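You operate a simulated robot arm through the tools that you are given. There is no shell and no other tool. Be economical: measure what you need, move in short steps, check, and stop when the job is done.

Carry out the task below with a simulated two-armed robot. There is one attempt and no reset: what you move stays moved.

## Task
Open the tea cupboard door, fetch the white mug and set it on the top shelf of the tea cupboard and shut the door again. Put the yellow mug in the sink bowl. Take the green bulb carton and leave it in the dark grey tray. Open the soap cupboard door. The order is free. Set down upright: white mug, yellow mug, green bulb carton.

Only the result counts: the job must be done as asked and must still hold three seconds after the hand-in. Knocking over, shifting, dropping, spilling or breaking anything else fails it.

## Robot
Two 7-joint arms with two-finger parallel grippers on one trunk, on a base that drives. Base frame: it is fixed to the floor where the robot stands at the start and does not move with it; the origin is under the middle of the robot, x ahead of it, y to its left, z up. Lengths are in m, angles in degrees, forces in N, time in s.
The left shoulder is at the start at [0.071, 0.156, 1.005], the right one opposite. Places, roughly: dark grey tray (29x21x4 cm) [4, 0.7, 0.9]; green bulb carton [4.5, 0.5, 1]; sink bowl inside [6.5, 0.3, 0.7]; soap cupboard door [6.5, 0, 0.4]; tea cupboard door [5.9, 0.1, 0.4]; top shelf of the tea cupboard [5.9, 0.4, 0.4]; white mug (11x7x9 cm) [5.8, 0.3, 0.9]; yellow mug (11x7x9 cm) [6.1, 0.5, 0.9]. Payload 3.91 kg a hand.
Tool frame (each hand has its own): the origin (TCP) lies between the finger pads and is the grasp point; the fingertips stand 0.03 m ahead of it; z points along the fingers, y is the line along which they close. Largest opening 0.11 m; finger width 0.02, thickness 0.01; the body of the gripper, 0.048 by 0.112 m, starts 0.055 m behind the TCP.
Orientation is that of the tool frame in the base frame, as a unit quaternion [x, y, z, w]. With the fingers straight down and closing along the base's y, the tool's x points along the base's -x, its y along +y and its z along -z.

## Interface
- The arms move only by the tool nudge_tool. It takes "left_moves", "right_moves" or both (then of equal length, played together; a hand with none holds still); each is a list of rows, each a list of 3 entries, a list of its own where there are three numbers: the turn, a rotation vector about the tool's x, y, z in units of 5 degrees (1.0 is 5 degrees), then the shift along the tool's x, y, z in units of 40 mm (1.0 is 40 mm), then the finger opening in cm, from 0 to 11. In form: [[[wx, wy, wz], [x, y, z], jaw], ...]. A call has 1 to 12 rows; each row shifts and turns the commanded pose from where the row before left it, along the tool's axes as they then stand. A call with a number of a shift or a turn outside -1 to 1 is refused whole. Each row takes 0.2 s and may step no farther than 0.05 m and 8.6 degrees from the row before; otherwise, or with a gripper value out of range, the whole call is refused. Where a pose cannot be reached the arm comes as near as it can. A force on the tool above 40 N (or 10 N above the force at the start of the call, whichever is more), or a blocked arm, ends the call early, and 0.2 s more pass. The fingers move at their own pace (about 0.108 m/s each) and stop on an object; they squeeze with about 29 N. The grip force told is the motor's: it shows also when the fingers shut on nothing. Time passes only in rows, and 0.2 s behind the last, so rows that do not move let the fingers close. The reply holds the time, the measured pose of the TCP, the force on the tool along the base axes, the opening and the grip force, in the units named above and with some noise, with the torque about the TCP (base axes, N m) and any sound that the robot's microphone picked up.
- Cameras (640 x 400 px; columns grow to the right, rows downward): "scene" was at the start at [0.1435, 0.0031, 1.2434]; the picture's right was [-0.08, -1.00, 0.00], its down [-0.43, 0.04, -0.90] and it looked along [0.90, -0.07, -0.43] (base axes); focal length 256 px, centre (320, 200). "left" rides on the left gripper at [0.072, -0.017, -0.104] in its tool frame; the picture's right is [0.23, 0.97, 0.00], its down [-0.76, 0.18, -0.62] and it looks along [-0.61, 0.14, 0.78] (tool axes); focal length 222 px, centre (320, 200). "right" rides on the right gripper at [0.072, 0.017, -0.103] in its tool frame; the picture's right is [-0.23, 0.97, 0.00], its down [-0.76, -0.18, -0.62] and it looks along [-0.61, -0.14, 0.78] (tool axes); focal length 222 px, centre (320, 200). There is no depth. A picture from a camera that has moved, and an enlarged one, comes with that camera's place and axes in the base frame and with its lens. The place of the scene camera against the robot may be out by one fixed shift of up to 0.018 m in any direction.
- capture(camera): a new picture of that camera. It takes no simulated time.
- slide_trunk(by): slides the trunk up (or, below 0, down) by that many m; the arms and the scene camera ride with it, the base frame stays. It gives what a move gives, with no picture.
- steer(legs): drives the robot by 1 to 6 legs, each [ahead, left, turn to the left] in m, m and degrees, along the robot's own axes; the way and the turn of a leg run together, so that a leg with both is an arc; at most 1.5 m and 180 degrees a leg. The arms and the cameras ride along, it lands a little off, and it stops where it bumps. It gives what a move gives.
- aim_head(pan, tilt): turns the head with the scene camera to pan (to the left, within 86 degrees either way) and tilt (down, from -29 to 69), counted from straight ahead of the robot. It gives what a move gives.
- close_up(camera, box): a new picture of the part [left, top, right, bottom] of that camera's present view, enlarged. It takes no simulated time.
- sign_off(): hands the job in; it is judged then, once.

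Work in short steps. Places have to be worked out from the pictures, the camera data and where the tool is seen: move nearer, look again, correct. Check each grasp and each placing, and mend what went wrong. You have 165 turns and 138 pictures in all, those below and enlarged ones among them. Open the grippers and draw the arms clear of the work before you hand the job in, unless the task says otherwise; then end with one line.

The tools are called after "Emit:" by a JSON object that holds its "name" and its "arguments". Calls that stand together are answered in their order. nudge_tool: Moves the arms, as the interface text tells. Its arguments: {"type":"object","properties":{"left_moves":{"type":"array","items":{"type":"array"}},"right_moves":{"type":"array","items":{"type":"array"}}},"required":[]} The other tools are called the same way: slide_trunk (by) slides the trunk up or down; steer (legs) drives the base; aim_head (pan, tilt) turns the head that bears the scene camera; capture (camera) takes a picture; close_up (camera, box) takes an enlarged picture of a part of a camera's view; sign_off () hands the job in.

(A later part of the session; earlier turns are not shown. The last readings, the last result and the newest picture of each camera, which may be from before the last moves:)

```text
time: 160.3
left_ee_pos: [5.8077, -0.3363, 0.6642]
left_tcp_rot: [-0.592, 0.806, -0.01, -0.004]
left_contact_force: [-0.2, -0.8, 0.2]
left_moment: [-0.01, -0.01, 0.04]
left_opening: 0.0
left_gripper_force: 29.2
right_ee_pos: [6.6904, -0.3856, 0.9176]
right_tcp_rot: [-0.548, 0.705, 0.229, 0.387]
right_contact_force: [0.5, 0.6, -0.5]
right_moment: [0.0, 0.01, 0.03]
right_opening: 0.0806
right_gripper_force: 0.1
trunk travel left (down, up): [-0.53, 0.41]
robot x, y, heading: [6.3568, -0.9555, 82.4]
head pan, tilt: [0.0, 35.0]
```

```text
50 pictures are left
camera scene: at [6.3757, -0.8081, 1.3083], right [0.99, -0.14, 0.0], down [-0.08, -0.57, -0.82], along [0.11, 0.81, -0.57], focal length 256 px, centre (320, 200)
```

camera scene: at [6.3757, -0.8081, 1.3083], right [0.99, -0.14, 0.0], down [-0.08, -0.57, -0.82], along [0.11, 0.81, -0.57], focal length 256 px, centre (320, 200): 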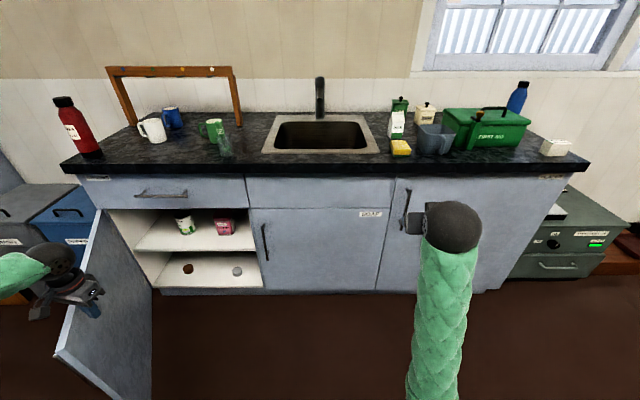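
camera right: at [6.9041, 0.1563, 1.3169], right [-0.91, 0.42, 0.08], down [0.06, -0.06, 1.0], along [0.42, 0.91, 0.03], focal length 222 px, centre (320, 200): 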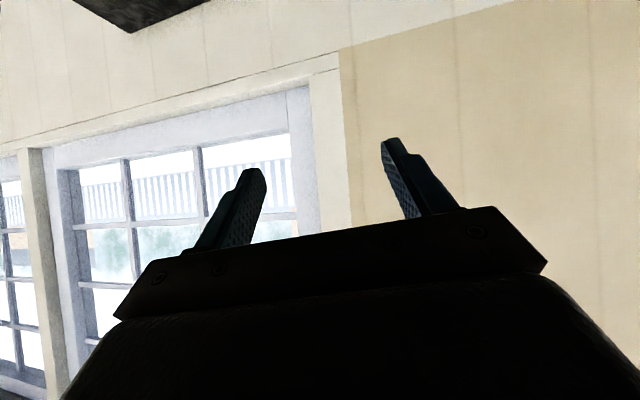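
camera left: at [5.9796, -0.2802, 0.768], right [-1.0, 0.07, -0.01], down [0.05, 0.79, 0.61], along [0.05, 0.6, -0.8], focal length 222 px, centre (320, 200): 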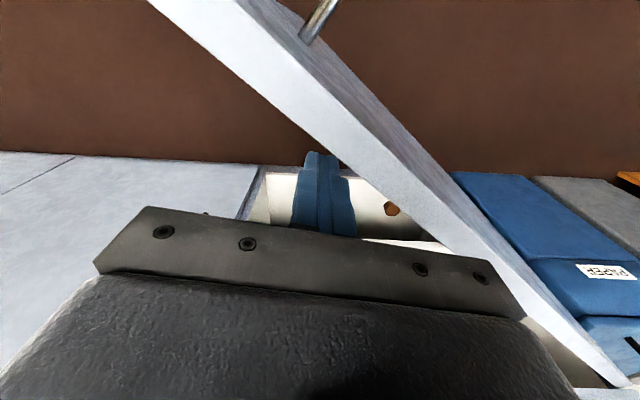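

The door is open to roughly 75–80°. I'll look closely at the shelf and the white mug while lifting the left hand out.

Emit:
{"name": "nudge_tool", "arguments": {"left_moves": [[[0, 0, 0], [-0.3, -0.4, 0], 0], [[0, 0, 0], [0, 0, -1], 0], [[0, 0, 0], [0, 0, -1], 0], [[0, 0, 0], [0, 0, -1], 0], [[0, 0, 0], [0, 0, -1], 0], [[0, 0, 0], [0.3, -0.9, 0], 0], [[0, 0, 0], [0.3, -0.9, 0], 0], [[0, 0, 0], [0.3, -0.9, 0], 0], [[0, 0, 0], [0.3, -0.9, 0], 0]]}}

Emit:
{"name": "close_up", "arguments": {"camera": "scene", "box": [90, 180, 290, 310]}}

Emit:
{"name": "close_up", "arguments": {"camera": "scene", "box": [40, 60, 260, 190]}}

```text
time: 162.3
left_ee_pos: [5.9482, -0.4154, 0.8279]
left_tcp_rot: [-0.593, 0.805, -0.011, -0.004]
left_contact_force: [0.0, 0.9, 0.6]
left_moment: [0.01, -0.01, -0.04]
left_opening: 0.0
left_gripper_force: 29.7
right_ee_pos: [6.6896, -0.3856, 0.9174]
right_tcp_rot: [-0.549, 0.705, 0.229, 0.386]
right_contact_force: [0.4, 0.7, -1.1]
right_moment: [0.0, -0.01, 0.02]
right_opening: 0.0801
right_gripper_force: 0.0
trunk travel left (down, up): [-0.53, 0.41]
robot x, y, heading: [6.3533, -0.9531, 82.1]
head pan, tilt: [0.0, 35.0]
```

```text
3.08 times, centred on (190, 245) of scene
camera zoom: at [6.3751, -0.8078, 1.3084], right [0.99, -0.14, 0.0], down [-0.08, -0.57, -0.82], along [0.11, 0.81, -0.57], focal length 788 px, centre (720, 62)
```

zoom: 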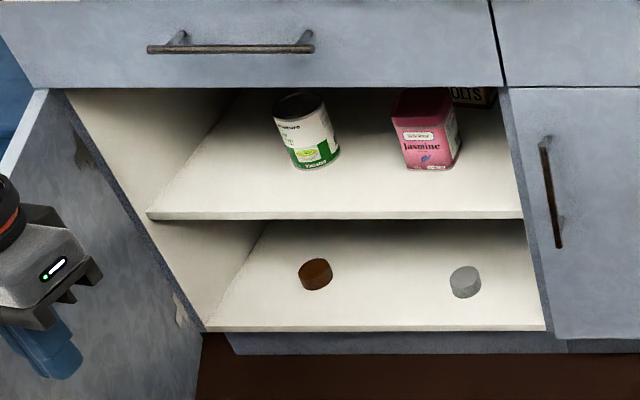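

```text
2.91 times, centred on (150, 125) of scene
camera zoom: at [6.3751, -0.8078, 1.3084], right [0.99, -0.14, 0.0], down [-0.08, -0.57, -0.82], along [0.11, 0.81, -0.57], focal length 745 px, centre (814, 418)
```

zoom: 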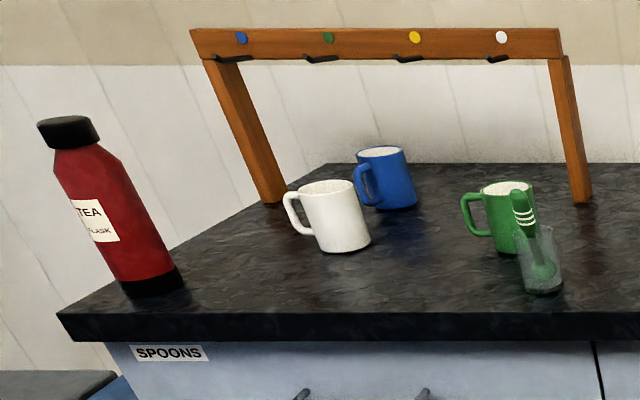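

The door stands at about 60° open, and I want more before driving in. I'll shift the robot left, bring the left hand back inside the door top, and push further.

Emit:
{"name": "steer", "arguments": {"legs": [[0, 0.3, 0]]}}

Emit:
{"name": "nudge_tool", "arguments": {"left_moves": [[[0, 0, 0], [-0.66, -0.8, 0], 0], [[0, 0, 0], [-0.66, -0.8, 0], 0], [[0, 0, 0], [-0.66, -0.8, 0], 0], [[0, 0, 0], [-0.66, -0.8, 0], 0], [[0, 0, 0], [-0.66, -0.8, 0], 0], [[0, 0, 0], [-0.66, -0.8, 0], 0], [[0, 0, 0], [0, 0, 1], 0], [[0, 0, 0], [0, 0, 1], 0], [[0, 0, 0], [0, 0, 1], 0], [[0, 0, 0], [0, 0, 1], 0]]}}

Emit:
{"name": "capture", "arguments": {"camera": "left"}}

```text
time: 164.3
left_ee_pos: [5.6543, -0.3787, 0.8271]
left_tcp_rot: [-0.593, 0.805, -0.011, -0.004]
left_contact_force: [-0.2, 0.0, -0.7]
left_moment: [-0.04, -0.05, 0.01]
left_opening: 0.0
left_gripper_force: 29.2
right_ee_pos: [6.3981, -0.3455, 0.9192]
right_tcp_rot: [-0.549, 0.704, 0.229, 0.387]
right_contact_force: [0.2, 0.7, 0.1]
right_moment: [0.0, 0.02, -0.03]
right_opening: 0.0802
right_gripper_force: 0.1
trunk travel left (down, up): [-0.53, 0.41]
robot x, y, heading: [6.0654, -0.9161, 82.5]
head pan, tilt: [0.0, 35.0]
```

```text
time: 166.5
left_ee_pos: [5.887, -0.2864, 0.666]
left_tcp_rot: [-0.594, 0.804, -0.011, -0.003]
left_contact_force: [0.3, 0.4, 0.1]
left_moment: [0.0, -0.02, 0.01]
left_opening: 0.0
left_gripper_force: 29.1
right_ee_pos: [6.3985, -0.345, 0.917]
right_tcp_rot: [-0.549, 0.704, 0.229, 0.387]
right_contact_force: [-0.4, -0.2, 0.5]
right_moment: [-0.04, 0.0, 0.0]
right_opening: 0.08
right_gripper_force: 0.1
trunk travel left (down, up): [-0.53, 0.41]
robot x, y, heading: [6.0643, -0.9144, 82.5]
head pan, tilt: [0.0, 35.0]
```

```text
47 pictures are left
camera left: at [5.8816, -0.3586, 0.7712], right [-1.0, 0.07, -0.01], down [0.05, 0.79, 0.61], along [0.05, 0.6, -0.8], focal length 222 px, centre (320, 200)
```

left: 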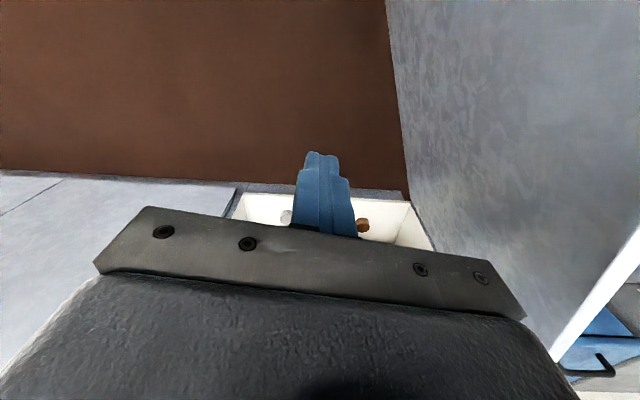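

The fingers are inside the door. Pushing it further along the arc.

Emit:
{"name": "nudge_tool", "arguments": {"left_moves": [[[0, 0, 0], [0.4, 0.34, 0], 0], [[0, 0, 0], [0.4, 0.36, 0], 0], [[0, 0, 0], [0.38, 0.39, 0], 0], [[0, 0, 0], [0.37, 0.42, 0], 0], [[0, 0, 0], [0.419, 0.536, 0], 0], [[0, 0, 0], [0.39, 0.557, 0], 0], [[0, 0, 0], [0.36, 0.577, 0], 0], [[0, 0, 0], [0.33, 0.595, 0], 0], [[0, 0, 0], [0.298, 0.611, 0], 0], [[0, 0, 0], [0.266, 0.626, 0], 0], [[0, 0, 0], [0.233, 0.639, 0], 0], [[0, 0, 0], [0.2, 0.65, 0], 0]]}}

Emit:
{"name": "capture", "arguments": {"camera": "scene"}}

```text
time: 169.1
left_ee_pos: [5.5983, -0.3677, 0.6674]
left_tcp_rot: [-0.594, 0.805, -0.011, -0.005]
left_contact_force: [0.5, 0.0, -0.8]
left_moment: [-0.03, -0.04, -0.04]
left_opening: 0.0
left_gripper_force: 29.3
right_ee_pos: [6.3988, -0.346, 0.9177]
right_tcp_rot: [-0.548, 0.705, 0.228, 0.388]
right_contact_force: [-0.1, -0.2, 0.6]
right_moment: [0.01, 0.01, 0.03]
right_opening: 0.0801
right_gripper_force: 0.0
trunk travel left (down, up): [-0.53, 0.41]
robot x, y, heading: [6.0653, -0.9203, 82.6]
head pan, tilt: [0.0, 35.0]
```

```text
46 pictures are left
camera scene: at [6.0854, -0.7689, 1.3083], right [0.99, -0.13, 0.0], down [-0.08, -0.57, -0.82], along [0.11, 0.81, -0.57], focal length 256 px, centre (320, 200)
```

scene: 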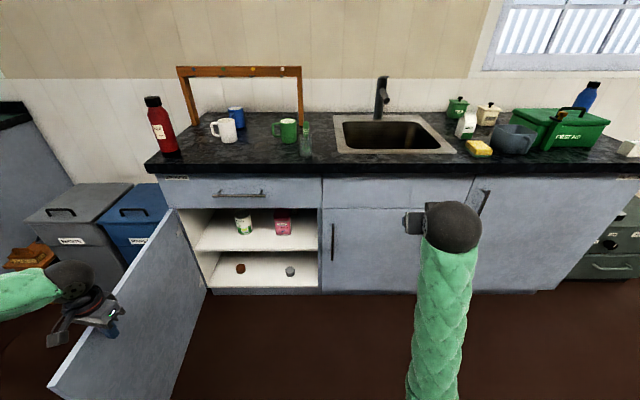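

The door is now about 85° open. I'll lift the left hand away, raise the trunk, and turn the robot left so the right hand can approach the white mug from its handle-free side.

Emit:
{"name": "nudge_tool", "arguments": {"left_moves": [[[0, 0, 0], [0, -0.7, 0], 0], [[0, 0, 0], [0, 0, -1], 0], [[0, 0, 0], [0, 0, -1], 0], [[0, 0, 0], [0, 0, -1], 0], [[0, 0, 0], [0, 0, -1], 0], [[0, 0, 0], [0, -1, -0.5], 0], [[0, 0, 0], [0, -1, -0.5], 0], [[0, 0, 0], [0, -1, -0.5], 0], [[0, 0, 0], [0, -1, 0], 0]]}}

Emit:
{"name": "slide_trunk", "arguments": {"by": 0.38}}

Emit:
{"name": "steer", "arguments": {"legs": [[0, 0, 36]]}}

Emit:
{"name": "nudge_tool", "arguments": {"right_moves": [[[0, 0.7, 1], [0, 0, 0], 10], [[0, 0, 0.5], [0, 0, 0], 10], [[-0.77, 0, -0.6], [0, 0, 0], 10], [[-0.77, 0, -0.6], [0, 0, 0], 10], [[-0.77, 0, -0.6], [0, 0, 0], 10], [[-0.77, 0, -0.6], [0, 0, 0], 10], [[-0.77, 0, -0.6], [0, 0, 0], 10]]}}

Emit:
{"name": "capture", "arguments": {"camera": "scene"}}

```text
time: 171.1
left_ee_pos: [5.7767, -0.4164, 0.8905]
left_tcp_rot: [-0.594, 0.804, -0.011, -0.004]
left_contact_force: [-0.4, 0.5, -0.3]
left_moment: [0.0, -0.01, -0.01]
left_opening: 0.0003
left_gripper_force: 28.8
right_ee_pos: [6.3978, -0.3439, 0.9177]
right_tcp_rot: [-0.55, 0.704, 0.229, 0.387]
right_contact_force: [-0.5, 1.0, 1.1]
right_moment: [0.01, 0.02, -0.01]
right_opening: 0.0798
right_gripper_force: 0.0
trunk travel left (down, up): [-0.53, 0.41]
robot x, y, heading: [6.0669, -0.9143, 82.5]
head pan, tilt: [0.0, 35.0]
```

```text
time: 174.8
left_ee_pos: [5.7769, -0.4168, 1.271]
left_tcp_rot: [-0.594, 0.805, -0.011, -0.004]
left_contact_force: [0.4, 0.0, 0.1]
left_moment: [0.0, -0.01, 0.0]
left_opening: 0.0
left_gripper_force: 29.2
right_ee_pos: [6.3972, -0.3461, 1.2976]
right_tcp_rot: [-0.55, 0.704, 0.229, 0.386]
right_contact_force: [0.1, -0.2, -0.3]
right_moment: [0.01, 0.01, -0.01]
right_opening: 0.0801
right_gripper_force: 0.0
trunk travel left (down, up): [-0.91, 0.03]
robot x, y, heading: [6.0649, -0.9171, 82.5]
head pan, tilt: [0.0, 35.0]
```

```text
time: 176.9
left_ee_pos: [5.5397, -0.6825, 1.2723]
left_tcp_rot: [0.812, -0.583, 0.011, 0.001]
left_contact_force: [0.2, -0.5, 0.0]
left_moment: [-0.02, -0.02, 0.02]
left_opening: 0.0001
left_gripper_force: 28.9
right_ee_pos: [5.9997, -0.2594, 1.2976]
right_tcp_rot: [0.739, -0.501, -0.337, -0.298]
right_contact_force: [-0.1, -0.3, -0.5]
right_moment: [0.0, -0.03, -0.01]
right_opening: 0.0803
right_gripper_force: 0.1
trunk travel left (down, up): [-0.91, 0.03]
robot x, y, heading: [6.0704, -0.9198, 118.5]
head pan, tilt: [0.0, 35.0]
```

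```text
time: 178.5
left_ee_pos: [5.5398, -0.6811, 1.2711]
left_tcp_rot: [0.813, -0.582, 0.012, 0.0]
left_contact_force: [-0.2, -0.1, 0.6]
left_moment: [-0.01, 0.0, -0.01]
left_opening: 0.0002
left_gripper_force: 28.9
right_ee_pos: [6.0003, -0.2589, 1.2975]
right_tcp_rot: [0.815, -0.395, -0.385, -0.177]
right_contact_force: [-0.2, 0.2, 0.1]
right_moment: [0.04, -0.04, -0.01]
right_opening: 0.1001
right_gripper_force: 0.1
trunk travel left (down, up): [-0.91, 0.03]
robot x, y, heading: [6.0687, -0.9157, 118.2]
head pan, tilt: [0.0, 35.0]
```

```text
45 pictures are left
camera scene: at [6.0015, -0.7837, 1.6883], right [0.88, 0.47, 0.0], down [0.27, -0.51, -0.82], along [-0.39, 0.72, -0.57], focal length 256 px, centre (320, 200)
```

scene: 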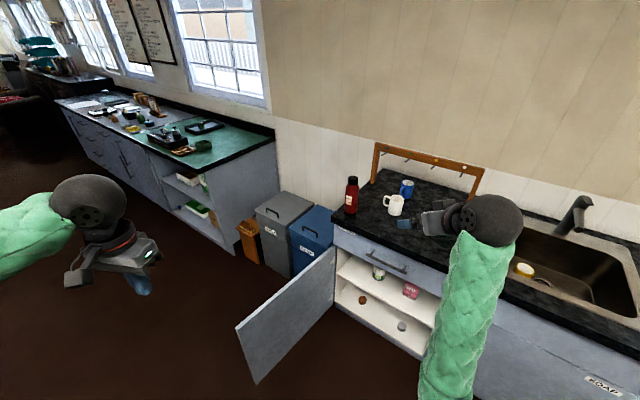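

The right hand now points at azimuth ~130° and 40° down. I'll drive toward the white mug at (5.853, 0.28).

Emit:
{"name": "steer", "arguments": {"legs": [[0.38, -0.12, 0]]}}

Emit:
{"name": "capture", "arguments": {"camera": "scene"}}

Emit:
{"name": "capture", "arguments": {"camera": "right"}}

```text
time: 181.0
left_ee_pos: [5.4681, -0.2841, 1.2714]
left_tcp_rot: [0.811, -0.584, 0.012, 0.0]
left_contact_force: [0.8, 0.0, 0.6]
left_moment: [0.0, -0.02, 0.01]
left_opening: 0.0001
left_gripper_force: 29.0
right_ee_pos: [5.9299, 0.1364, 1.2985]
right_tcp_rot: [0.814, -0.398, -0.384, -0.179]
right_contact_force: [0.3, 0.3, 0.2]
right_moment: [-0.01, 0.0, -0.02]
right_opening: 0.1
right_gripper_force: 0.0
trunk travel left (down, up): [-0.91, 0.03]
robot x, y, heading: [5.9921, -0.5207, 118.0]
head pan, tilt: [0.0, 35.0]
```

```text
44 pictures are left
camera scene: at [5.9297, -0.3888, 1.6884], right [0.88, 0.47, 0.0], down [0.27, -0.51, -0.82], along [-0.38, 0.72, -0.57], focal length 256 px, centre (320, 200)
```

scene: 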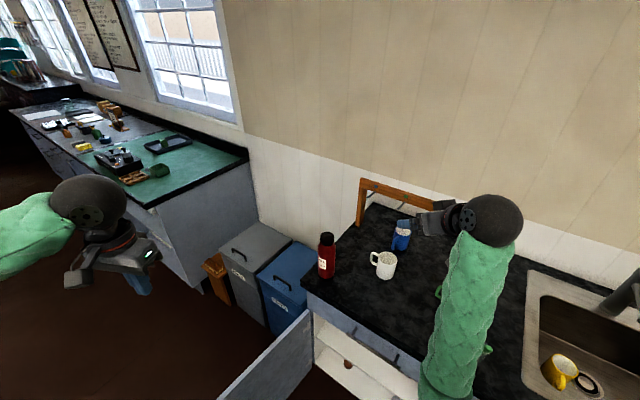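

```text
43 pictures are left
camera right: at [5.9959, 0.027, 1.3084], right [-0.85, -0.49, 0.19], down [0.14, 0.13, 0.98], along [-0.5, 0.86, -0.04], focal length 222 px, centre (320, 200)
```

right: 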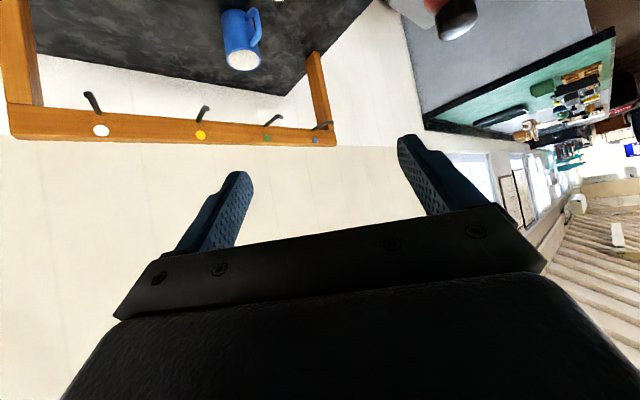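

I want to check the yellow mug in the sink and the white mug's handle direction.

Emit:
{"name": "close_up", "arguments": {"camera": "scene", "box": [510, 320, 640, 400]}}

Emit:
{"name": "close_up", "arguments": {"camera": "scene", "box": [310, 200, 450, 300]}}

```text
4.92 times, centred on (575, 360) of scene
camera zoom: at [5.9297, -0.3888, 1.6884], right [0.88, 0.47, 0.0], down [0.27, -0.51, -0.82], along [-0.38, 0.72, -0.57], focal length 1260 px, centre (-935, -588)
```

zoom: 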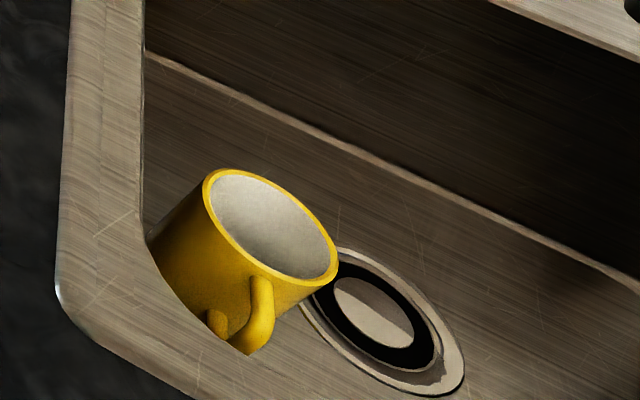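

```text
4.00 times, centred on (380, 250) of scene
camera zoom: at [5.9297, -0.3888, 1.6884], right [0.88, 0.47, 0.0], down [0.27, -0.51, -0.82], along [-0.38, 0.72, -0.57], focal length 1024 px, centre (80, 0)
```

zoom: 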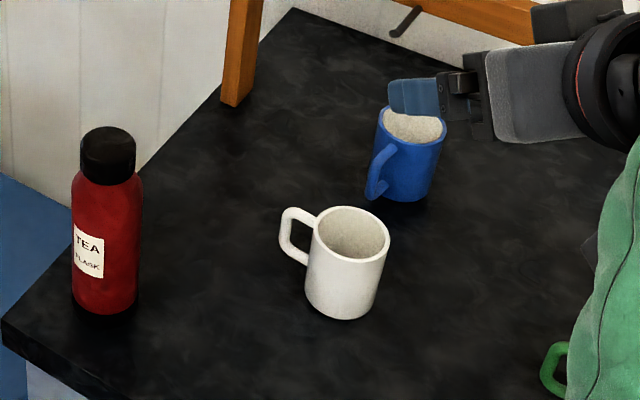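

The yellow mug is upright. The white mug's centre is (5.851, 0.282) and its handle points to azimuth ~180°. I'll yaw the hand 10° more and descend to just behind the mug on its right-front side.

Emit:
{"name": "nudge_tool", "arguments": {"right_moves": [[[-0.77, 0, -0.64], [0, 0, 0], 10], [[-0.77, 0, -0.64], [0, 0, 0], 10], [[0, 0, 0], [0.7, -0.17, 0.65], 10], [[0, 0, 0], [0.7, -0.17, 0.65], 10], [[0, 0, 0], [0.7, -0.17, 0.65], 10], [[0, 0, 0], [0.7, -0.17, 0.65], 10], [[0, 0, 0], [0.7, -0.17, 0.65], 10], [[0, 0, 0], [0.7, -0.17, 0.65], 10], [[0, 0, 0], [0.7, -0.17, 0.65], 10], [[0, 0, 0], [0.7, -0.17, 0.65], 10]]}}

Emit:
{"name": "capture", "arguments": {"camera": "right"}}

Emit:
{"name": "close_up", "arguments": {"camera": "scene", "box": [300, 180, 560, 400]}}

```text
time: 183.2
left_ee_pos: [5.4686, -0.2834, 1.2716]
left_tcp_rot: [0.811, -0.584, 0.011, 0.001]
left_contact_force: [-0.6, -0.3, 0.1]
left_moment: [0.01, 0.01, -0.01]
left_opening: 0.0002
left_gripper_force: 29.8
right_ee_pos: [5.9519, 0.1841, 0.9907]
right_tcp_rot: [0.845, -0.325, -0.4, -0.144]
right_contact_force: [-0.4, -0.8, 0.2]
right_moment: [0.0, -0.02, 0.0]
right_opening: 0.1001
right_gripper_force: 0.1
trunk travel left (down, up): [-0.91, 0.03]
robot x, y, heading: [5.9907, -0.521, 118.1]
head pan, tilt: [0.0, 35.0]
```

```text
40 pictures are left
camera right: at [6.0358, 0.0883, 1.0009], right [-0.75, -0.63, 0.19], down [0.12, 0.15, 0.98], along [-0.64, 0.76, -0.03], focal length 222 px, centre (320, 200)
```

right: 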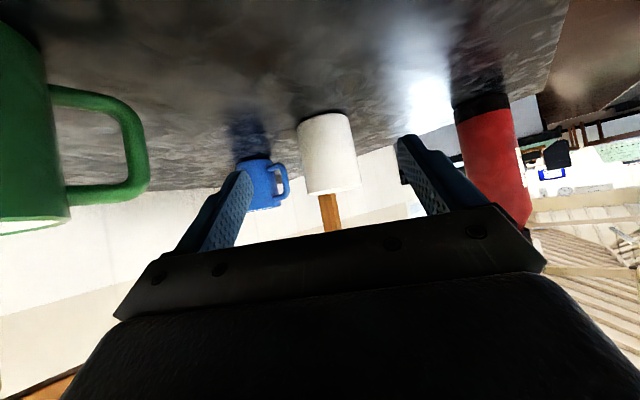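

```text
1.82 times, centred on (430, 290) of scene
camera zoom: at [5.9302, -0.3881, 1.6883], right [0.88, 0.47, 0.0], down [0.27, -0.51, -0.82], along [-0.39, 0.72, -0.57], focal length 466 px, centre (120, 36)
```

zoom: 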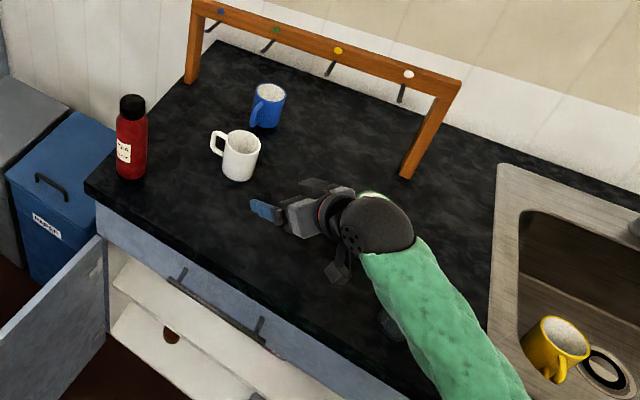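

The mug is dead ahead, 14 cm off. I'll advance 12.5 cm while lowering 4 cm, stopping slightly short of its centre to leave room for the handle.

Emit:
{"name": "nudge_tool", "arguments": {"right_moves": [[[0, 0, 0], [0.3, -0.04, 0.5], 10], [[0, 0, 0], [-0.4, -0.04, 0.65], 10], [[0, 0, 0], [-0.4, -0.04, 0.65], 10], [[0, 0, 0], [-0.4, -0.03, 0.65], 10], [[0, 0, 0], [-0.365, 0, 0.6], 10], [[0, 0, 0], [0, 0, 0], 10]]}}

Emit:
{"name": "capture", "arguments": {"camera": "right"}}

Emit:
{"name": "close_up", "arguments": {"camera": "scene", "box": [310, 200, 450, 300]}}

```text
time: 184.6
left_ee_pos: [5.4692, -0.2855, 1.272]
left_tcp_rot: [0.811, -0.584, 0.013, 0.001]
left_contact_force: [-0.1, 0.9, -0.3]
left_moment: [0.03, 0.01, 0.0]
left_opening: 0.0
left_gripper_force: 29.2
right_ee_pos: [5.8623, 0.2714, 0.9537]
right_tcp_rot: [0.845, -0.325, -0.4, -0.145]
right_contact_force: [0.1, 0.4, 0.3]
right_moment: [0.01, -0.01, -0.01]
right_opening: 0.1
right_gripper_force: 0.0
trunk travel left (down, up): [-0.91, 0.03]
robot x, y, heading: [5.9965, -0.5188, 118.0]
head pan, tilt: [0.0, 35.0]
```

```text
38 pictures are left
camera right: at [5.9457, 0.1749, 0.9629], right [-0.75, -0.63, 0.19], down [0.12, 0.15, 0.98], along [-0.64, 0.76, -0.03], focal length 222 px, centre (320, 200)
```

right: 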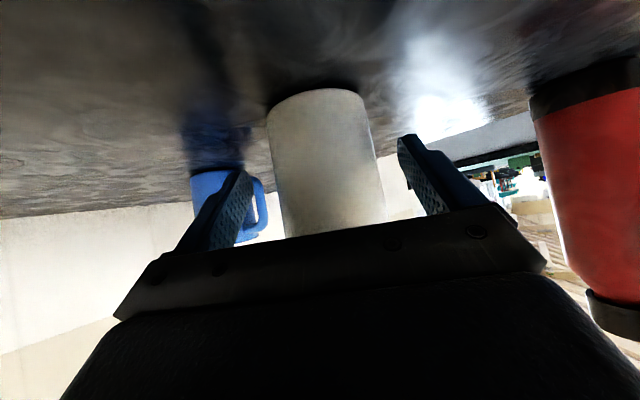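

```text
4.00 times, centred on (380, 250) of scene
camera zoom: at [5.9305, -0.3894, 1.6884], right [0.88, 0.47, 0.0], down [0.27, -0.51, -0.82], along [-0.39, 0.72, -0.57], focal length 1024 px, centre (80, 0)
```

zoom: 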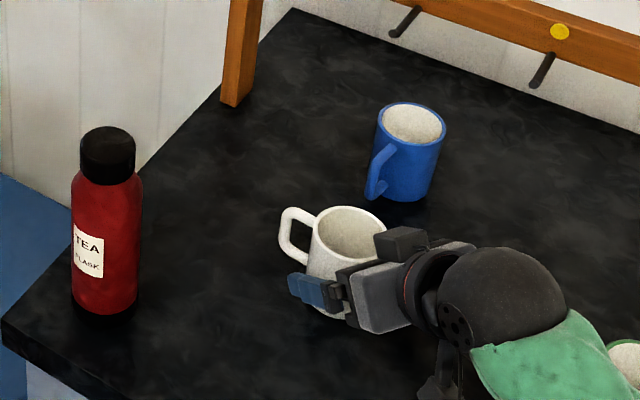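

The mug sits between the fingers and the handle is clear. Closing.

Emit:
{"name": "nudge_tool", "arguments": {"right_moves": [[[0, 0, 0], [0, 0, 0], 4], [[0, 0, 0], [0, 0, 0], 4], [[0, 0, 0], [0, 0, 0], 4], [[0, 0, 0], [0, 0, 0], 4]]}}

Emit:
{"name": "close_up", "arguments": {"camera": "scene", "box": [310, 200, 450, 300]}}

```text
time: 185.6
left_ee_pos: [5.4685, -0.2837, 1.2714]
left_tcp_rot: [0.812, -0.584, 0.011, 0.001]
left_contact_force: [-0.1, 0.3, 0.7]
left_moment: [-0.01, 0.0, -0.02]
left_opening: 0.0
left_gripper_force: 28.5
right_ee_pos: [5.8632, 0.2715, 0.9539]
right_tcp_rot: [0.845, -0.325, -0.399, -0.145]
right_contact_force: [-0.5, 0.0, 2.6]
right_moment: [0.19, 0.06, 0.03]
right_opening: 0.0654
right_gripper_force: 28.9
trunk travel left (down, up): [-0.91, 0.03]
robot x, y, heading: [5.9954, -0.5187, 118.2]
head pan, tilt: [0.0, 35.0]
```

```text
4.00 times, centred on (380, 250) of scene
camera zoom: at [5.9297, -0.3886, 1.6883], right [0.88, 0.47, 0.0], down [0.27, -0.51, -0.82], along [-0.38, 0.72, -0.57], focal length 1024 px, centre (80, 0)
```

zoom: 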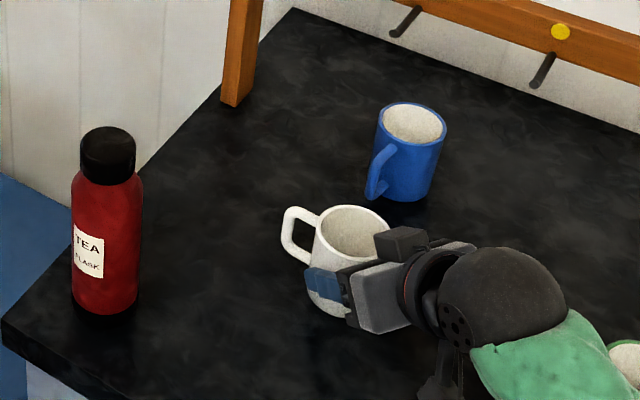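

Gripped (6.5 cm). I'll lift it and raise the left hand, then back the robot off and lower the trunk 0.5 m. The same arm pose then serves the shelf, which is also 0.5 m lower.

Emit:
{"name": "nudge_tool", "arguments": {"right_moves": [[[0, 0, 0], [-0.4, 0, -0.32], 4], [[0, 0, 0], [-0.768, 0, -0.64], 4], [[0, 0, 0], [-0.768, 0, -0.64], 4], [[0, 0, 0], [-0.768, 0, -0.64], 4], [[0, 0, 0], [-0.768, 0, -0.64], 4]], "left_moves": [[[0, 0, 0], [0, 0, -0.8], 0], [[0, 0, 0], [0, 0, -0.8], 0], [[0, 0, 0], [0, 0, -0.8], 0], [[0, 0, 0], [0, 0, -0.8], 0], [[0, 0, 0], [0, 0, -0.8], 0]]}}

Emit:
{"name": "steer", "arguments": {"legs": [[-0.45, 0, 0]]}}

Emit:
{"name": "slide_trunk", "arguments": {"by": -0.4}}

Emit:
{"name": "capture", "arguments": {"camera": "scene"}}

Emit:
{"name": "capture", "arguments": {"camera": "right"}}

```text
time: 186.8
left_ee_pos: [5.4674, -0.2816, 1.4316]
left_tcp_rot: [0.812, -0.584, 0.012, 0.001]
left_contact_force: [0.2, -0.1, -0.5]
left_moment: [0.01, 0.03, 0.02]
left_opening: 0.0001
left_gripper_force: 28.7
right_ee_pos: [5.8647, 0.2752, 1.1323]
right_tcp_rot: [0.845, -0.326, -0.399, -0.144]
right_contact_force: [0.1, 0.6, -2.6]
right_moment: [-0.04, -0.05, -0.03]
right_opening: 0.0651
right_gripper_force: 29.1
trunk travel left (down, up): [-0.91, 0.03]
robot x, y, heading: [5.9935, -0.5198, 117.8]
head pan, tilt: [0.0, 35.0]
```

```text
time: 189.5
left_ee_pos: [5.6744, -0.6717, 1.4303]
left_tcp_rot: [0.811, -0.585, 0.011, 0.001]
left_contact_force: [-0.5, 0.0, 0.4]
left_moment: [-0.01, -0.03, -0.02]
left_opening: 0.0
left_gripper_force: 29.0
right_ee_pos: [6.074, -0.1153, 1.1327]
right_tcp_rot: [0.845, -0.326, -0.399, -0.144]
right_contact_force: [-0.8, -0.1, -2.1]
right_moment: [-0.05, -0.07, 0.04]
right_opening: 0.0652
right_gripper_force: 29.0
trunk travel left (down, up): [-0.91, 0.03]
robot x, y, heading: [6.2022, -0.9148, 117.9]
head pan, tilt: [0.0, 35.0]
```

```text
time: 193.3
left_ee_pos: [5.6759, -0.6715, 1.0317]
left_tcp_rot: [0.811, -0.585, 0.012, 0.001]
left_contact_force: [-0.2, 0.0, 0.6]
left_moment: [-0.01, 0.0, -0.01]
left_opening: 0.0003
left_gripper_force: 29.2
right_ee_pos: [6.0751, -0.1156, 0.7322]
right_tcp_rot: [0.844, -0.327, -0.4, -0.146]
right_contact_force: [0.8, -0.2, -2.4]
right_moment: [-0.07, -0.06, -0.01]
right_opening: 0.0653
right_gripper_force: 29.1
trunk travel left (down, up): [-0.51, 0.43]
robot x, y, heading: [6.2046, -0.9113, 117.8]
head pan, tilt: [0.0, 35.0]
```

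```text
35 pictures are left
camera scene: at [6.1383, -0.7801, 1.2884], right [0.88, 0.47, 0.0], down [0.27, -0.51, -0.82], along [-0.38, 0.72, -0.57], focal length 256 px, centre (320, 200)
```

scene: 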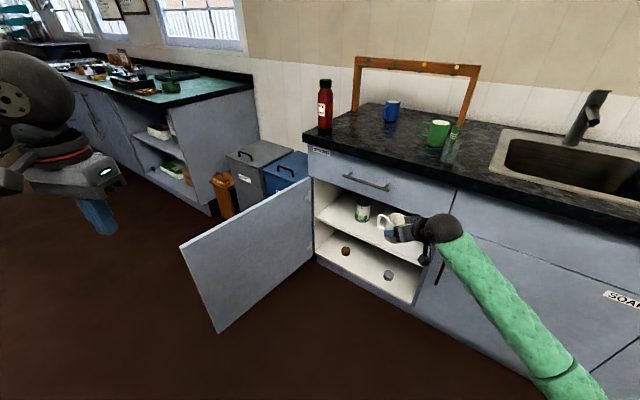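

```text
34 pictures are left
camera right: at [6.1567, -0.2124, 0.7422], right [-0.76, -0.63, 0.19], down [0.12, 0.15, 0.98], along [-0.64, 0.76, -0.04], focal length 222 px, centre (320, 200)
```

right: 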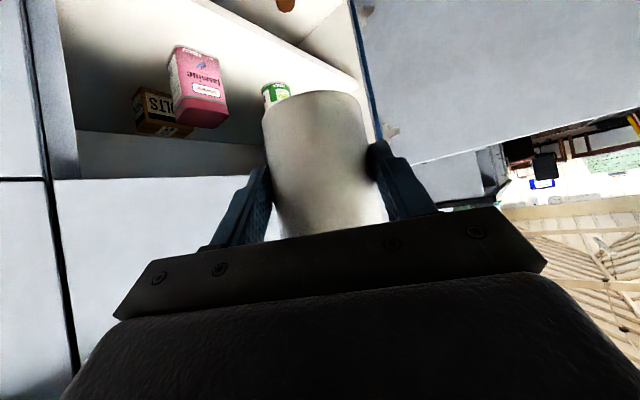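

The mug is held upright. I'll lower to shelf-entry height (TCP ≈0.48), turn 4° right for elbow clearance, and drive most of the way in, then check.

Emit:
{"name": "nudge_tool", "arguments": {"right_moves": [[[0, 0, 0], [0.768, 0, 0.64], 4], [[0, 0, 0], [0.768, 0, 0.64], 4], [[0, 0, 0], [0.768, 0, 0.64], 4], [[0, 0, 0], [0.768, 0, 0.64], 4]]}}

Emit:
{"name": "slide_trunk", "arguments": {"by": -0.09}}

Emit:
{"name": "steer", "arguments": {"legs": [[0, 0, -4], [0, 0.1, 0], [0.17, 0, 0]]}}

Emit:
{"name": "capture", "arguments": {"camera": "scene"}}

Emit:
{"name": "capture", "arguments": {"camera": "right"}}

```text
time: 194.3
left_ee_pos: [5.6754, -0.6714, 1.0328]
left_tcp_rot: [0.811, -0.585, 0.011, 0.001]
left_contact_force: [0.5, -1.0, -0.4]
left_moment: [-0.01, 0.01, 0.01]
left_opening: 0.0
left_gripper_force: 28.8
right_ee_pos: [6.073, -0.1165, 0.5696]
right_tcp_rot: [0.844, -0.326, -0.399, -0.145]
right_contact_force: [-0.2, 0.9, -2.1]
right_moment: [-0.05, -0.07, 0.03]
right_opening: 0.0652
right_gripper_force: 29.0
trunk travel left (down, up): [-0.51, 0.43]
robot x, y, heading: [6.2044, -0.9112, 118.0]
head pan, tilt: [0.0, 35.0]
```

```text
time: 195.6
left_ee_pos: [5.6752, -0.6714, 0.9424]
left_tcp_rot: [0.811, -0.585, 0.011, 0.001]
left_contact_force: [-0.4, 0.7, 0.4]
left_moment: [0.01, -0.03, -0.02]
left_opening: 0.0
left_gripper_force: 28.9
right_ee_pos: [6.0739, -0.1177, 0.4813]
right_tcp_rot: [0.844, -0.326, -0.401, -0.147]
right_contact_force: [-0.4, -0.7, -3.1]
right_moment: [-0.06, -0.04, -0.01]
right_opening: 0.0648
right_gripper_force: 28.8
trunk travel left (down, up): [-0.42, 0.52]
robot x, y, heading: [6.1998, -0.9112, 118.0]
head pan, tilt: [0.0, 35.0]
```

```text
time: 198.2
left_ee_pos: [5.5288, -0.5198, 0.9404]
left_tcp_rot: [0.791, -0.612, 0.012, 0.001]
left_contact_force: [0.1, 0.9, 0.0]
left_moment: [0.02, 0.02, 0.04]
left_opening: 0.0
left_gripper_force: 29.3
right_ee_pos: [5.9638, 0.0079, 0.4796]
right_tcp_rot: [0.833, -0.354, -0.394, -0.158]
right_contact_force: [1.3, 0.7, -1.8]
right_moment: [-0.03, -0.08, 0.02]
right_opening: 0.0647
right_gripper_force: 28.9
trunk travel left (down, up): [-0.42, 0.52]
robot x, y, heading: [6.0378, -0.7913, 114.2]
head pan, tilt: [0.0, 35.0]
```

```text
33 pictures are left
camera scene: at [5.9822, -0.658, 1.1981], right [0.91, 0.41, 0.0], down [0.23, -0.52, -0.82], along [-0.33, 0.75, -0.57], focal length 256 px, centre (320, 200)
```

scene: 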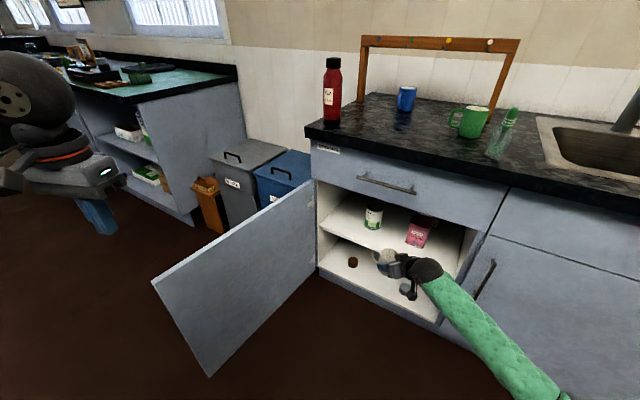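

```text
32 pictures are left
camera right: at [6.039, -0.0952, 0.4894], right [-0.8, -0.57, 0.19], down [0.13, 0.14, 0.98], along [-0.59, 0.81, -0.04], focal length 222 px, centre (320, 200)
```

right: 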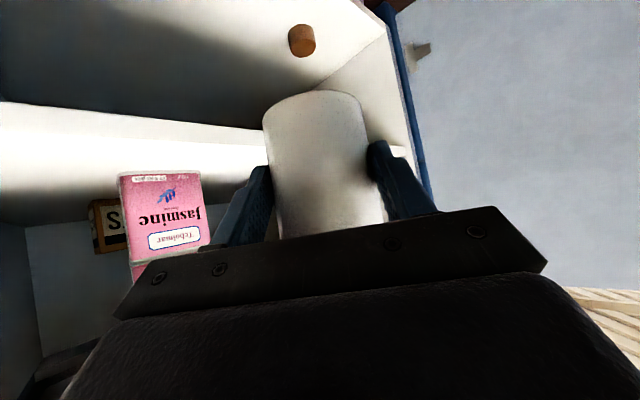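

Clearances look fine: the pink tin's left edge is at x≈5.985 and the white tin's front at y≈0.28. I'll raise 1.5 cm and drive 0.2 m ahead to bring the mug over the shelf at about (5.88, 0.20).

Emit:
{"name": "nudge_tool", "arguments": {"right_moves": [[[0, 0, 0], [-0.288, 0, -0.24], 4]]}}

Emit:
{"name": "steer", "arguments": {"legs": [[0.2, 0, 0]]}}

Emit:
{"name": "capture", "arguments": {"camera": "right"}}

Emit:
{"name": "capture", "arguments": {"camera": "scene"}}

```text
time: 198.7
left_ee_pos: [5.5282, -0.5198, 0.9405]
left_tcp_rot: [0.791, -0.612, 0.011, 0.001]
left_contact_force: [0.4, -1.3, 0.0]
left_moment: [-0.01, 0.02, -0.01]
left_opening: 0.0003
left_gripper_force: 29.3
right_ee_pos: [5.9624, 0.0065, 0.4951]
right_tcp_rot: [0.832, -0.355, -0.394, -0.159]
right_contact_force: [0.0, 0.2, -2.6]
right_moment: [-0.06, -0.05, -0.04]
right_opening: 0.0647
right_gripper_force: 29.0
trunk travel left (down, up): [-0.42, 0.52]
robot x, y, heading: [6.0401, -0.7936, 114.1]
head pan, tilt: [0.0, 35.0]
```

```text
time: 200.2
left_ee_pos: [5.4476, -0.3375, 0.9408]
left_tcp_rot: [0.79, -0.613, 0.013, 0.001]
left_contact_force: [-0.4, 1.0, 0.3]
left_moment: [-0.02, 0.01, -0.02]
left_opening: 0.0
left_gripper_force: 28.5
right_ee_pos: [5.8828, 0.1875, 0.4952]
right_tcp_rot: [0.833, -0.355, -0.393, -0.159]
right_contact_force: [0.0, -0.5, -2.4]
right_moment: [-0.04, -0.04, 0.02]
right_opening: 0.0646
right_gripper_force: 28.5
trunk travel left (down, up): [-0.42, 0.52]
robot x, y, heading: [5.958, -0.617, 114.0]
head pan, tilt: [0.0, 35.0]
```

```text
31 pictures are left
camera right: at [5.9588, 0.0861, 0.5049], right [-0.8, -0.57, 0.19], down [0.13, 0.14, 0.98], along [-0.59, 0.81, -0.04], focal length 222 px, centre (320, 200)
```

right: 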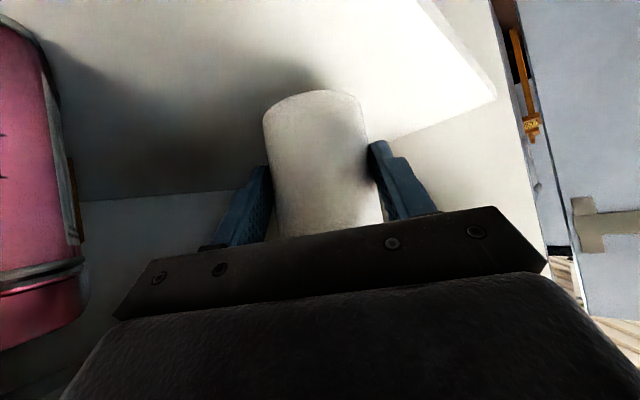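

```text
30 pictures are left
camera scene: at [5.9016, -0.4765, 1.1981], right [0.91, 0.41, 0.0], down [0.23, -0.53, -0.82], along [-0.33, 0.75, -0.57], focal length 256 px, centre (320, 200)
```

scene: 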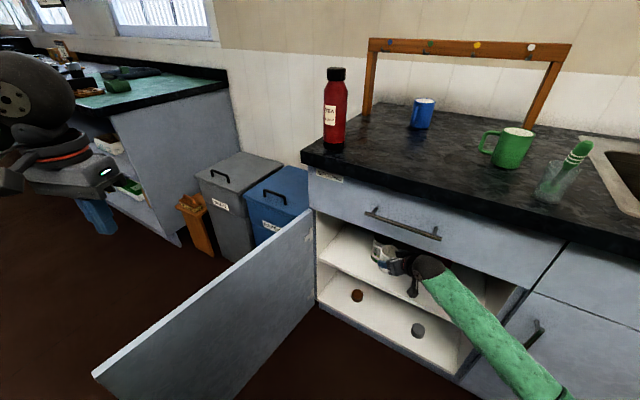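

The mug is inside over the shelf. I'll go 1.5 cm deeper and lower slowly until it touches.

Emit:
{"name": "nudge_tool", "arguments": {"right_moves": [[[0, 0, 0], [-0.24, 0, 0.29], 4], [[0, 0, 0], [0.23, 0, 0.192], 4], [[0, 0, 0], [0.23, 0, 0.192], 4], [[0, 0, 0], [0.077, 0, 0.064], 4], [[0, 0, 0], [0, 0, 0], 4]]}}

```text
time: 201.4
left_ee_pos: [5.4478, -0.3382, 0.943]
left_tcp_rot: [0.79, -0.613, 0.011, 0.001]
left_contact_force: [0.5, -0.3, -0.2]
left_moment: [0.0, -0.02, -0.02]
left_opening: 0.0001
left_gripper_force: 29.4
right_ee_pos: [5.8727, 0.1997, 0.4692]
right_tcp_rot: [0.832, -0.354, -0.395, -0.16]
right_contact_force: [2.1, -0.9, 11.2]
right_moment: [0.32, -0.17, -0.07]
right_opening: 0.0648
right_gripper_force: 28.8
trunk travel left (down, up): [-0.42, 0.52]
robot x, y, heading: [5.9559, -0.6109, 113.9]
head pan, tilt: [0.0, 35.0]
```

An 11 N upward force says it's resting. I'll check before releasing.

Emit:
{"name": "close_up", "arguments": {"camera": "scene", "box": [310, 200, 500, 330]}}

Emit:
{"name": "capture", "arguments": {"camera": "right"}}

```text
3.08 times, centred on (405, 265) of scene
camera zoom: at [5.9021, -0.4783, 1.1986], right [0.91, 0.41, 0.0], down [0.23, -0.52, -0.82], along [-0.33, 0.75, -0.57], focal length 788 px, centre (58, 0)
```

zoom: 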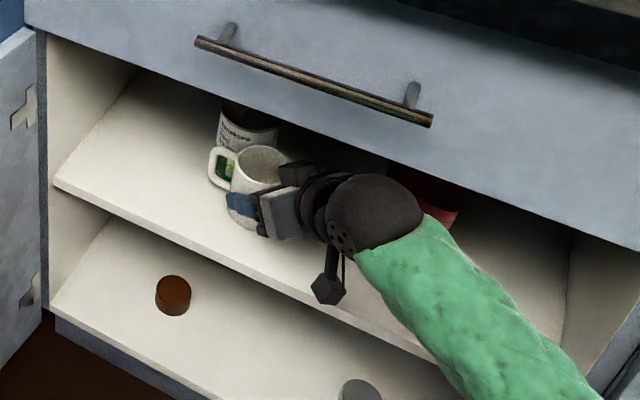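

```text
28 pictures are left
camera right: at [5.9479, 0.0967, 0.4783], right [-0.8, -0.57, 0.19], down [0.13, 0.14, 0.98], along [-0.59, 0.81, -0.03], focal length 222 px, centre (320, 200)
```

right: 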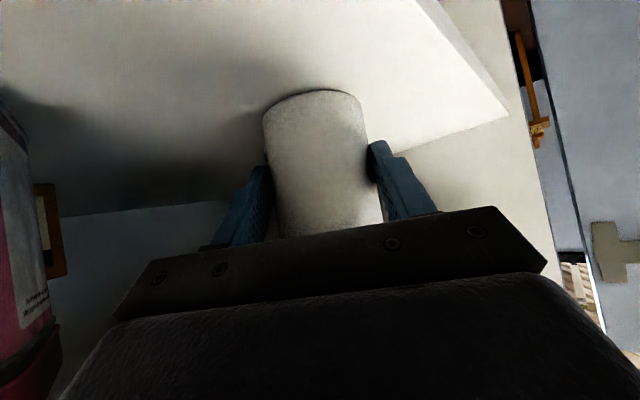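

The mug stands upright on the top shelf. I'll open and withdraw horizontally along the fingers' direction.

Emit:
{"name": "nudge_tool", "arguments": {"right_moves": [[[0, 0, 0], [-0.04, 0, -0.03], 4], [[0, 0, 0], [0, 0, 0], 9], [[0, 0, 0], [0, 0, 0], 9], [[0, 0, 0], [0.4, 0, -0.5], 9], [[0, 0, 0], [0.64, 0, -0.768], 9], [[0, 0, 0], [0.64, 0, -0.768], 9], [[0, 0, 0], [0.64, 0, -0.768], 9]]}}

Emit:
{"name": "capture", "arguments": {"camera": "right"}}

```text
time: 203.0
left_ee_pos: [5.4489, -0.339, 0.9414]
left_tcp_rot: [0.79, -0.613, 0.012, 0.001]
left_contact_force: [-0.8, 0.3, 0.3]
left_moment: [0.03, 0.03, 0.01]
left_opening: 0.0
left_gripper_force: 29.2
right_ee_pos: [5.972, 0.0945, 0.4734]
right_tcp_rot: [0.833, -0.355, -0.395, -0.159]
right_contact_force: [-0.2, 1.4, 0.1]
right_moment: [-0.03, 0.01, 0.04]
right_opening: 0.0899
right_gripper_force: 0.1
trunk travel left (down, up): [-0.42, 0.52]
robot x, y, heading: [5.9597, -0.6138, 114.2]
head pan, tilt: [0.0, 35.0]
```

```text
27 pictures are left
camera right: at [6.0475, -0.0069, 0.4823], right [-0.8, -0.57, 0.19], down [0.13, 0.14, 0.98], along [-0.59, 0.81, -0.03], focal length 222 px, centre (320, 200)
```

right: 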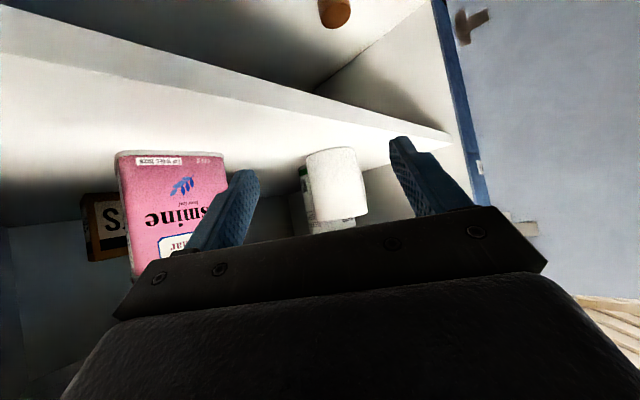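

The white mug stands on the shelf. Now to shut the door: I'll back off, raise the trunk and right hand above door height, and turn to face the cupboard.

Emit:
{"name": "steer", "arguments": {"legs": [[-0.32, 0, 0]]}}

Emit:
{"name": "slide_trunk", "arguments": {"by": 0.3}}

Emit:
{"name": "nudge_tool", "arguments": {"right_moves": [[[0, 0, 0], [-0.768, 0, -0.64], 5], [[0, 0, 0], [-0.768, 0, -0.64], 5], [[0, 0, 0], [-0.768, 0, -0.64], 5], [[0, 0, 0], [-0.768, 0, -0.64], 5]]}}

Emit:
{"name": "steer", "arguments": {"legs": [[0, 0, -26]]}}

Emit:
{"name": "capture", "arguments": {"camera": "scene"}}

```text
time: 205.2
left_ee_pos: [5.5798, -0.6309, 0.94]
left_tcp_rot: [0.789, -0.614, 0.011, 0.001]
left_contact_force: [-0.4, -0.5, 0.2]
left_moment: [-0.04, -0.01, -0.03]
left_opening: 0.0002
left_gripper_force: 28.8
right_ee_pos: [6.1049, -0.1977, 0.4739]
right_tcp_rot: [0.832, -0.356, -0.394, -0.159]
right_contact_force: [0.2, 0.9, 0.1]
right_moment: [0.0, 0.04, -0.01]
right_opening: 0.0904
right_gripper_force: 0.1
trunk travel left (down, up): [-0.42, 0.52]
robot x, y, heading: [6.0875, -0.9103, 113.8]
head pan, tilt: [0.0, 35.0]
```

```text
time: 208.2
left_ee_pos: [5.5791, -0.6298, 1.2415]
left_tcp_rot: [0.789, -0.614, 0.011, 0.0]
left_contact_force: [0.5, 0.3, -0.7]
left_moment: [0.01, -0.02, -0.04]
left_opening: 0.0
left_gripper_force: 29.3
right_ee_pos: [6.1045, -0.1982, 0.7735]
right_tcp_rot: [0.832, -0.357, -0.394, -0.159]
right_contact_force: [0.0, -0.2, 0.0]
right_moment: [0.0, 0.02, 0.0]
right_opening: 0.0897
right_gripper_force: 0.0
trunk travel left (down, up): [-0.72, 0.22]
robot x, y, heading: [6.0897, -0.914, 113.5]
head pan, tilt: [0.0, 35.0]
```

```text
time: 209.2
left_ee_pos: [5.5797, -0.6302, 1.241]
left_tcp_rot: [0.789, -0.614, 0.012, 0.0]
left_contact_force: [0.9, -0.4, 0.4]
left_moment: [0.0, -0.02, 0.0]
left_opening: 0.0
left_gripper_force: 29.2
right_ee_pos: [6.1071, -0.1978, 0.9342]
right_tcp_rot: [0.832, -0.357, -0.393, -0.159]
right_contact_force: [-1.3, 0.1, 0.2]
right_moment: [0.0, -0.01, -0.01]
right_opening: 0.0499
right_gripper_force: 0.1
trunk travel left (down, up): [-0.72, 0.22]
robot x, y, heading: [6.0898, -0.9094, 114.0]
head pan, tilt: [0.0, 35.0]
```

```text
time: 210.9
left_ee_pos: [5.7549, -0.434, 1.2417]
left_tcp_rot: [-0.629, 0.777, -0.011, -0.004]
left_contact_force: [-0.3, -0.8, 0.3]
left_moment: [-0.02, -0.01, -0.01]
left_opening: 0.0
left_gripper_force: 29.8
right_ee_pos: [6.4199, -0.2786, 0.9332]
right_tcp_rot: [0.73, -0.536, -0.347, -0.244]
right_contact_force: [0.4, -0.1, -0.3]
right_moment: [-0.03, 0.0, 0.02]
right_opening: 0.0503
right_gripper_force: 0.0
trunk travel left (down, up): [-0.72, 0.22]
robot x, y, heading: [6.0853, -0.9065, 87.3]
head pan, tilt: [0.0, 35.0]
```

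```text
26 pictures are left
camera scene: at [6.0948, -0.7595, 1.4983], right [1.0, -0.04, 0.0], down [-0.02, -0.57, -0.82], along [0.04, 0.82, -0.57], focal length 256 px, centre (320, 200)
```

scene: 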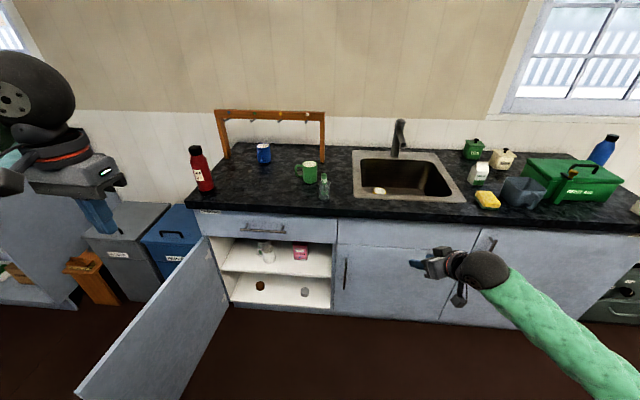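

I'll bring the left hand to the outer (left) side of the door, at about (5.47, -0.25), and lower it to the door's top region.

Emit:
{"name": "nudge_tool", "arguments": {"left_moves": [[[0, 0, 0], [-0.333, 0.88, 0], 0], [[0, 0, 0], [-0.333, 0.88, 0], 0], [[0, 0, 0], [-0.333, 0.88, 0], 0], [[0, 0, 0], [-0.333, 0.88, 0], 0], [[0, 0, 0], [-0.333, 0.88, 0], 0], [[0, 0, 0], [-0.333, 0.88, 0], 0], [[0, 0, 0], [-0.333, 0.88, 0], 0], [[0, 0, 0], [-0.333, 0.88, 0], 0], [[0, 0, 0], [-0.333, 0.88, 0], 0]]}}

Emit:
{"name": "nudge_tool", "arguments": {"left_moves": [[[0, 0, 0], [0, 0, 1], 0], [[0, 0, 0], [0, 0, 1], 0], [[0, 0, 0], [0, 0, 1], 0], [[0, 0, 0], [0, 0, 1], 0], [[0, 0, 0], [0, 0, 1], 0], [[0, 0, 0], [0, 0, 1], 0], [[0, 0, 0], [0, 0, 1], 0], [[0, 0, 0], [0, 0, 1], 0], [[0, 0, 0], [0, 0, 1], 0], [[0, 0, 0], [0, 0, 1], 0], [[0, 0, 0], [0, 0, 1], 0], [[0, 0, 0], [0, 0, 1], 0]]}}

Emit:
{"name": "capture", "arguments": {"camera": "left"}}

```text
time: 212.9
left_ee_pos: [5.4704, -0.2522, 1.2343]
left_tcp_rot: [-0.629, 0.777, -0.011, -0.004]
left_contact_force: [0.2, -0.4, 0.3]
left_moment: [-0.02, 0.0, 0.04]
left_opening: 0.0001
left_gripper_force: 28.5
right_ee_pos: [6.4204, -0.2801, 0.9338]
right_tcp_rot: [0.729, -0.537, -0.347, -0.245]
right_contact_force: [0.0, 0.6, -0.2]
right_moment: [0.01, 0.02, 0.0]
right_opening: 0.0498
right_gripper_force: 0.0
trunk travel left (down, up): [-0.72, 0.22]
robot x, y, heading: [6.0864, -0.9069, 87.5]
head pan, tilt: [0.0, 35.0]
```

```text
time: 215.5
left_ee_pos: [5.4744, -0.2605, 0.7527]
left_tcp_rot: [-0.629, 0.777, -0.01, -0.004]
left_contact_force: [-0.1, -0.6, -0.8]
left_moment: [-0.01, -0.01, 0.0]
left_opening: 0.0
left_gripper_force: 28.8
right_ee_pos: [6.4202, -0.279, 0.9335]
right_tcp_rot: [0.73, -0.536, -0.347, -0.244]
right_contact_force: [0.3, -0.4, -0.8]
right_moment: [-0.02, -0.05, -0.01]
right_opening: 0.0502
right_gripper_force: 0.0
trunk travel left (down, up): [-0.72, 0.22]
robot x, y, heading: [6.089, -0.9079, 87.4]
head pan, tilt: [0.0, 35.0]
```

```text
25 pictures are left
camera left: at [5.4759, -0.3329, 0.8579], right [-1.0, -0.02, -0.01], down [-0.02, 0.8, 0.61], along [-0.01, 0.61, -0.8], focal length 222 px, centre (320, 200)
```

left: 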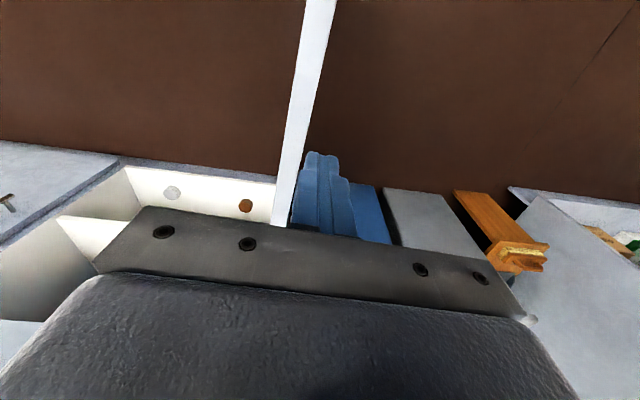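

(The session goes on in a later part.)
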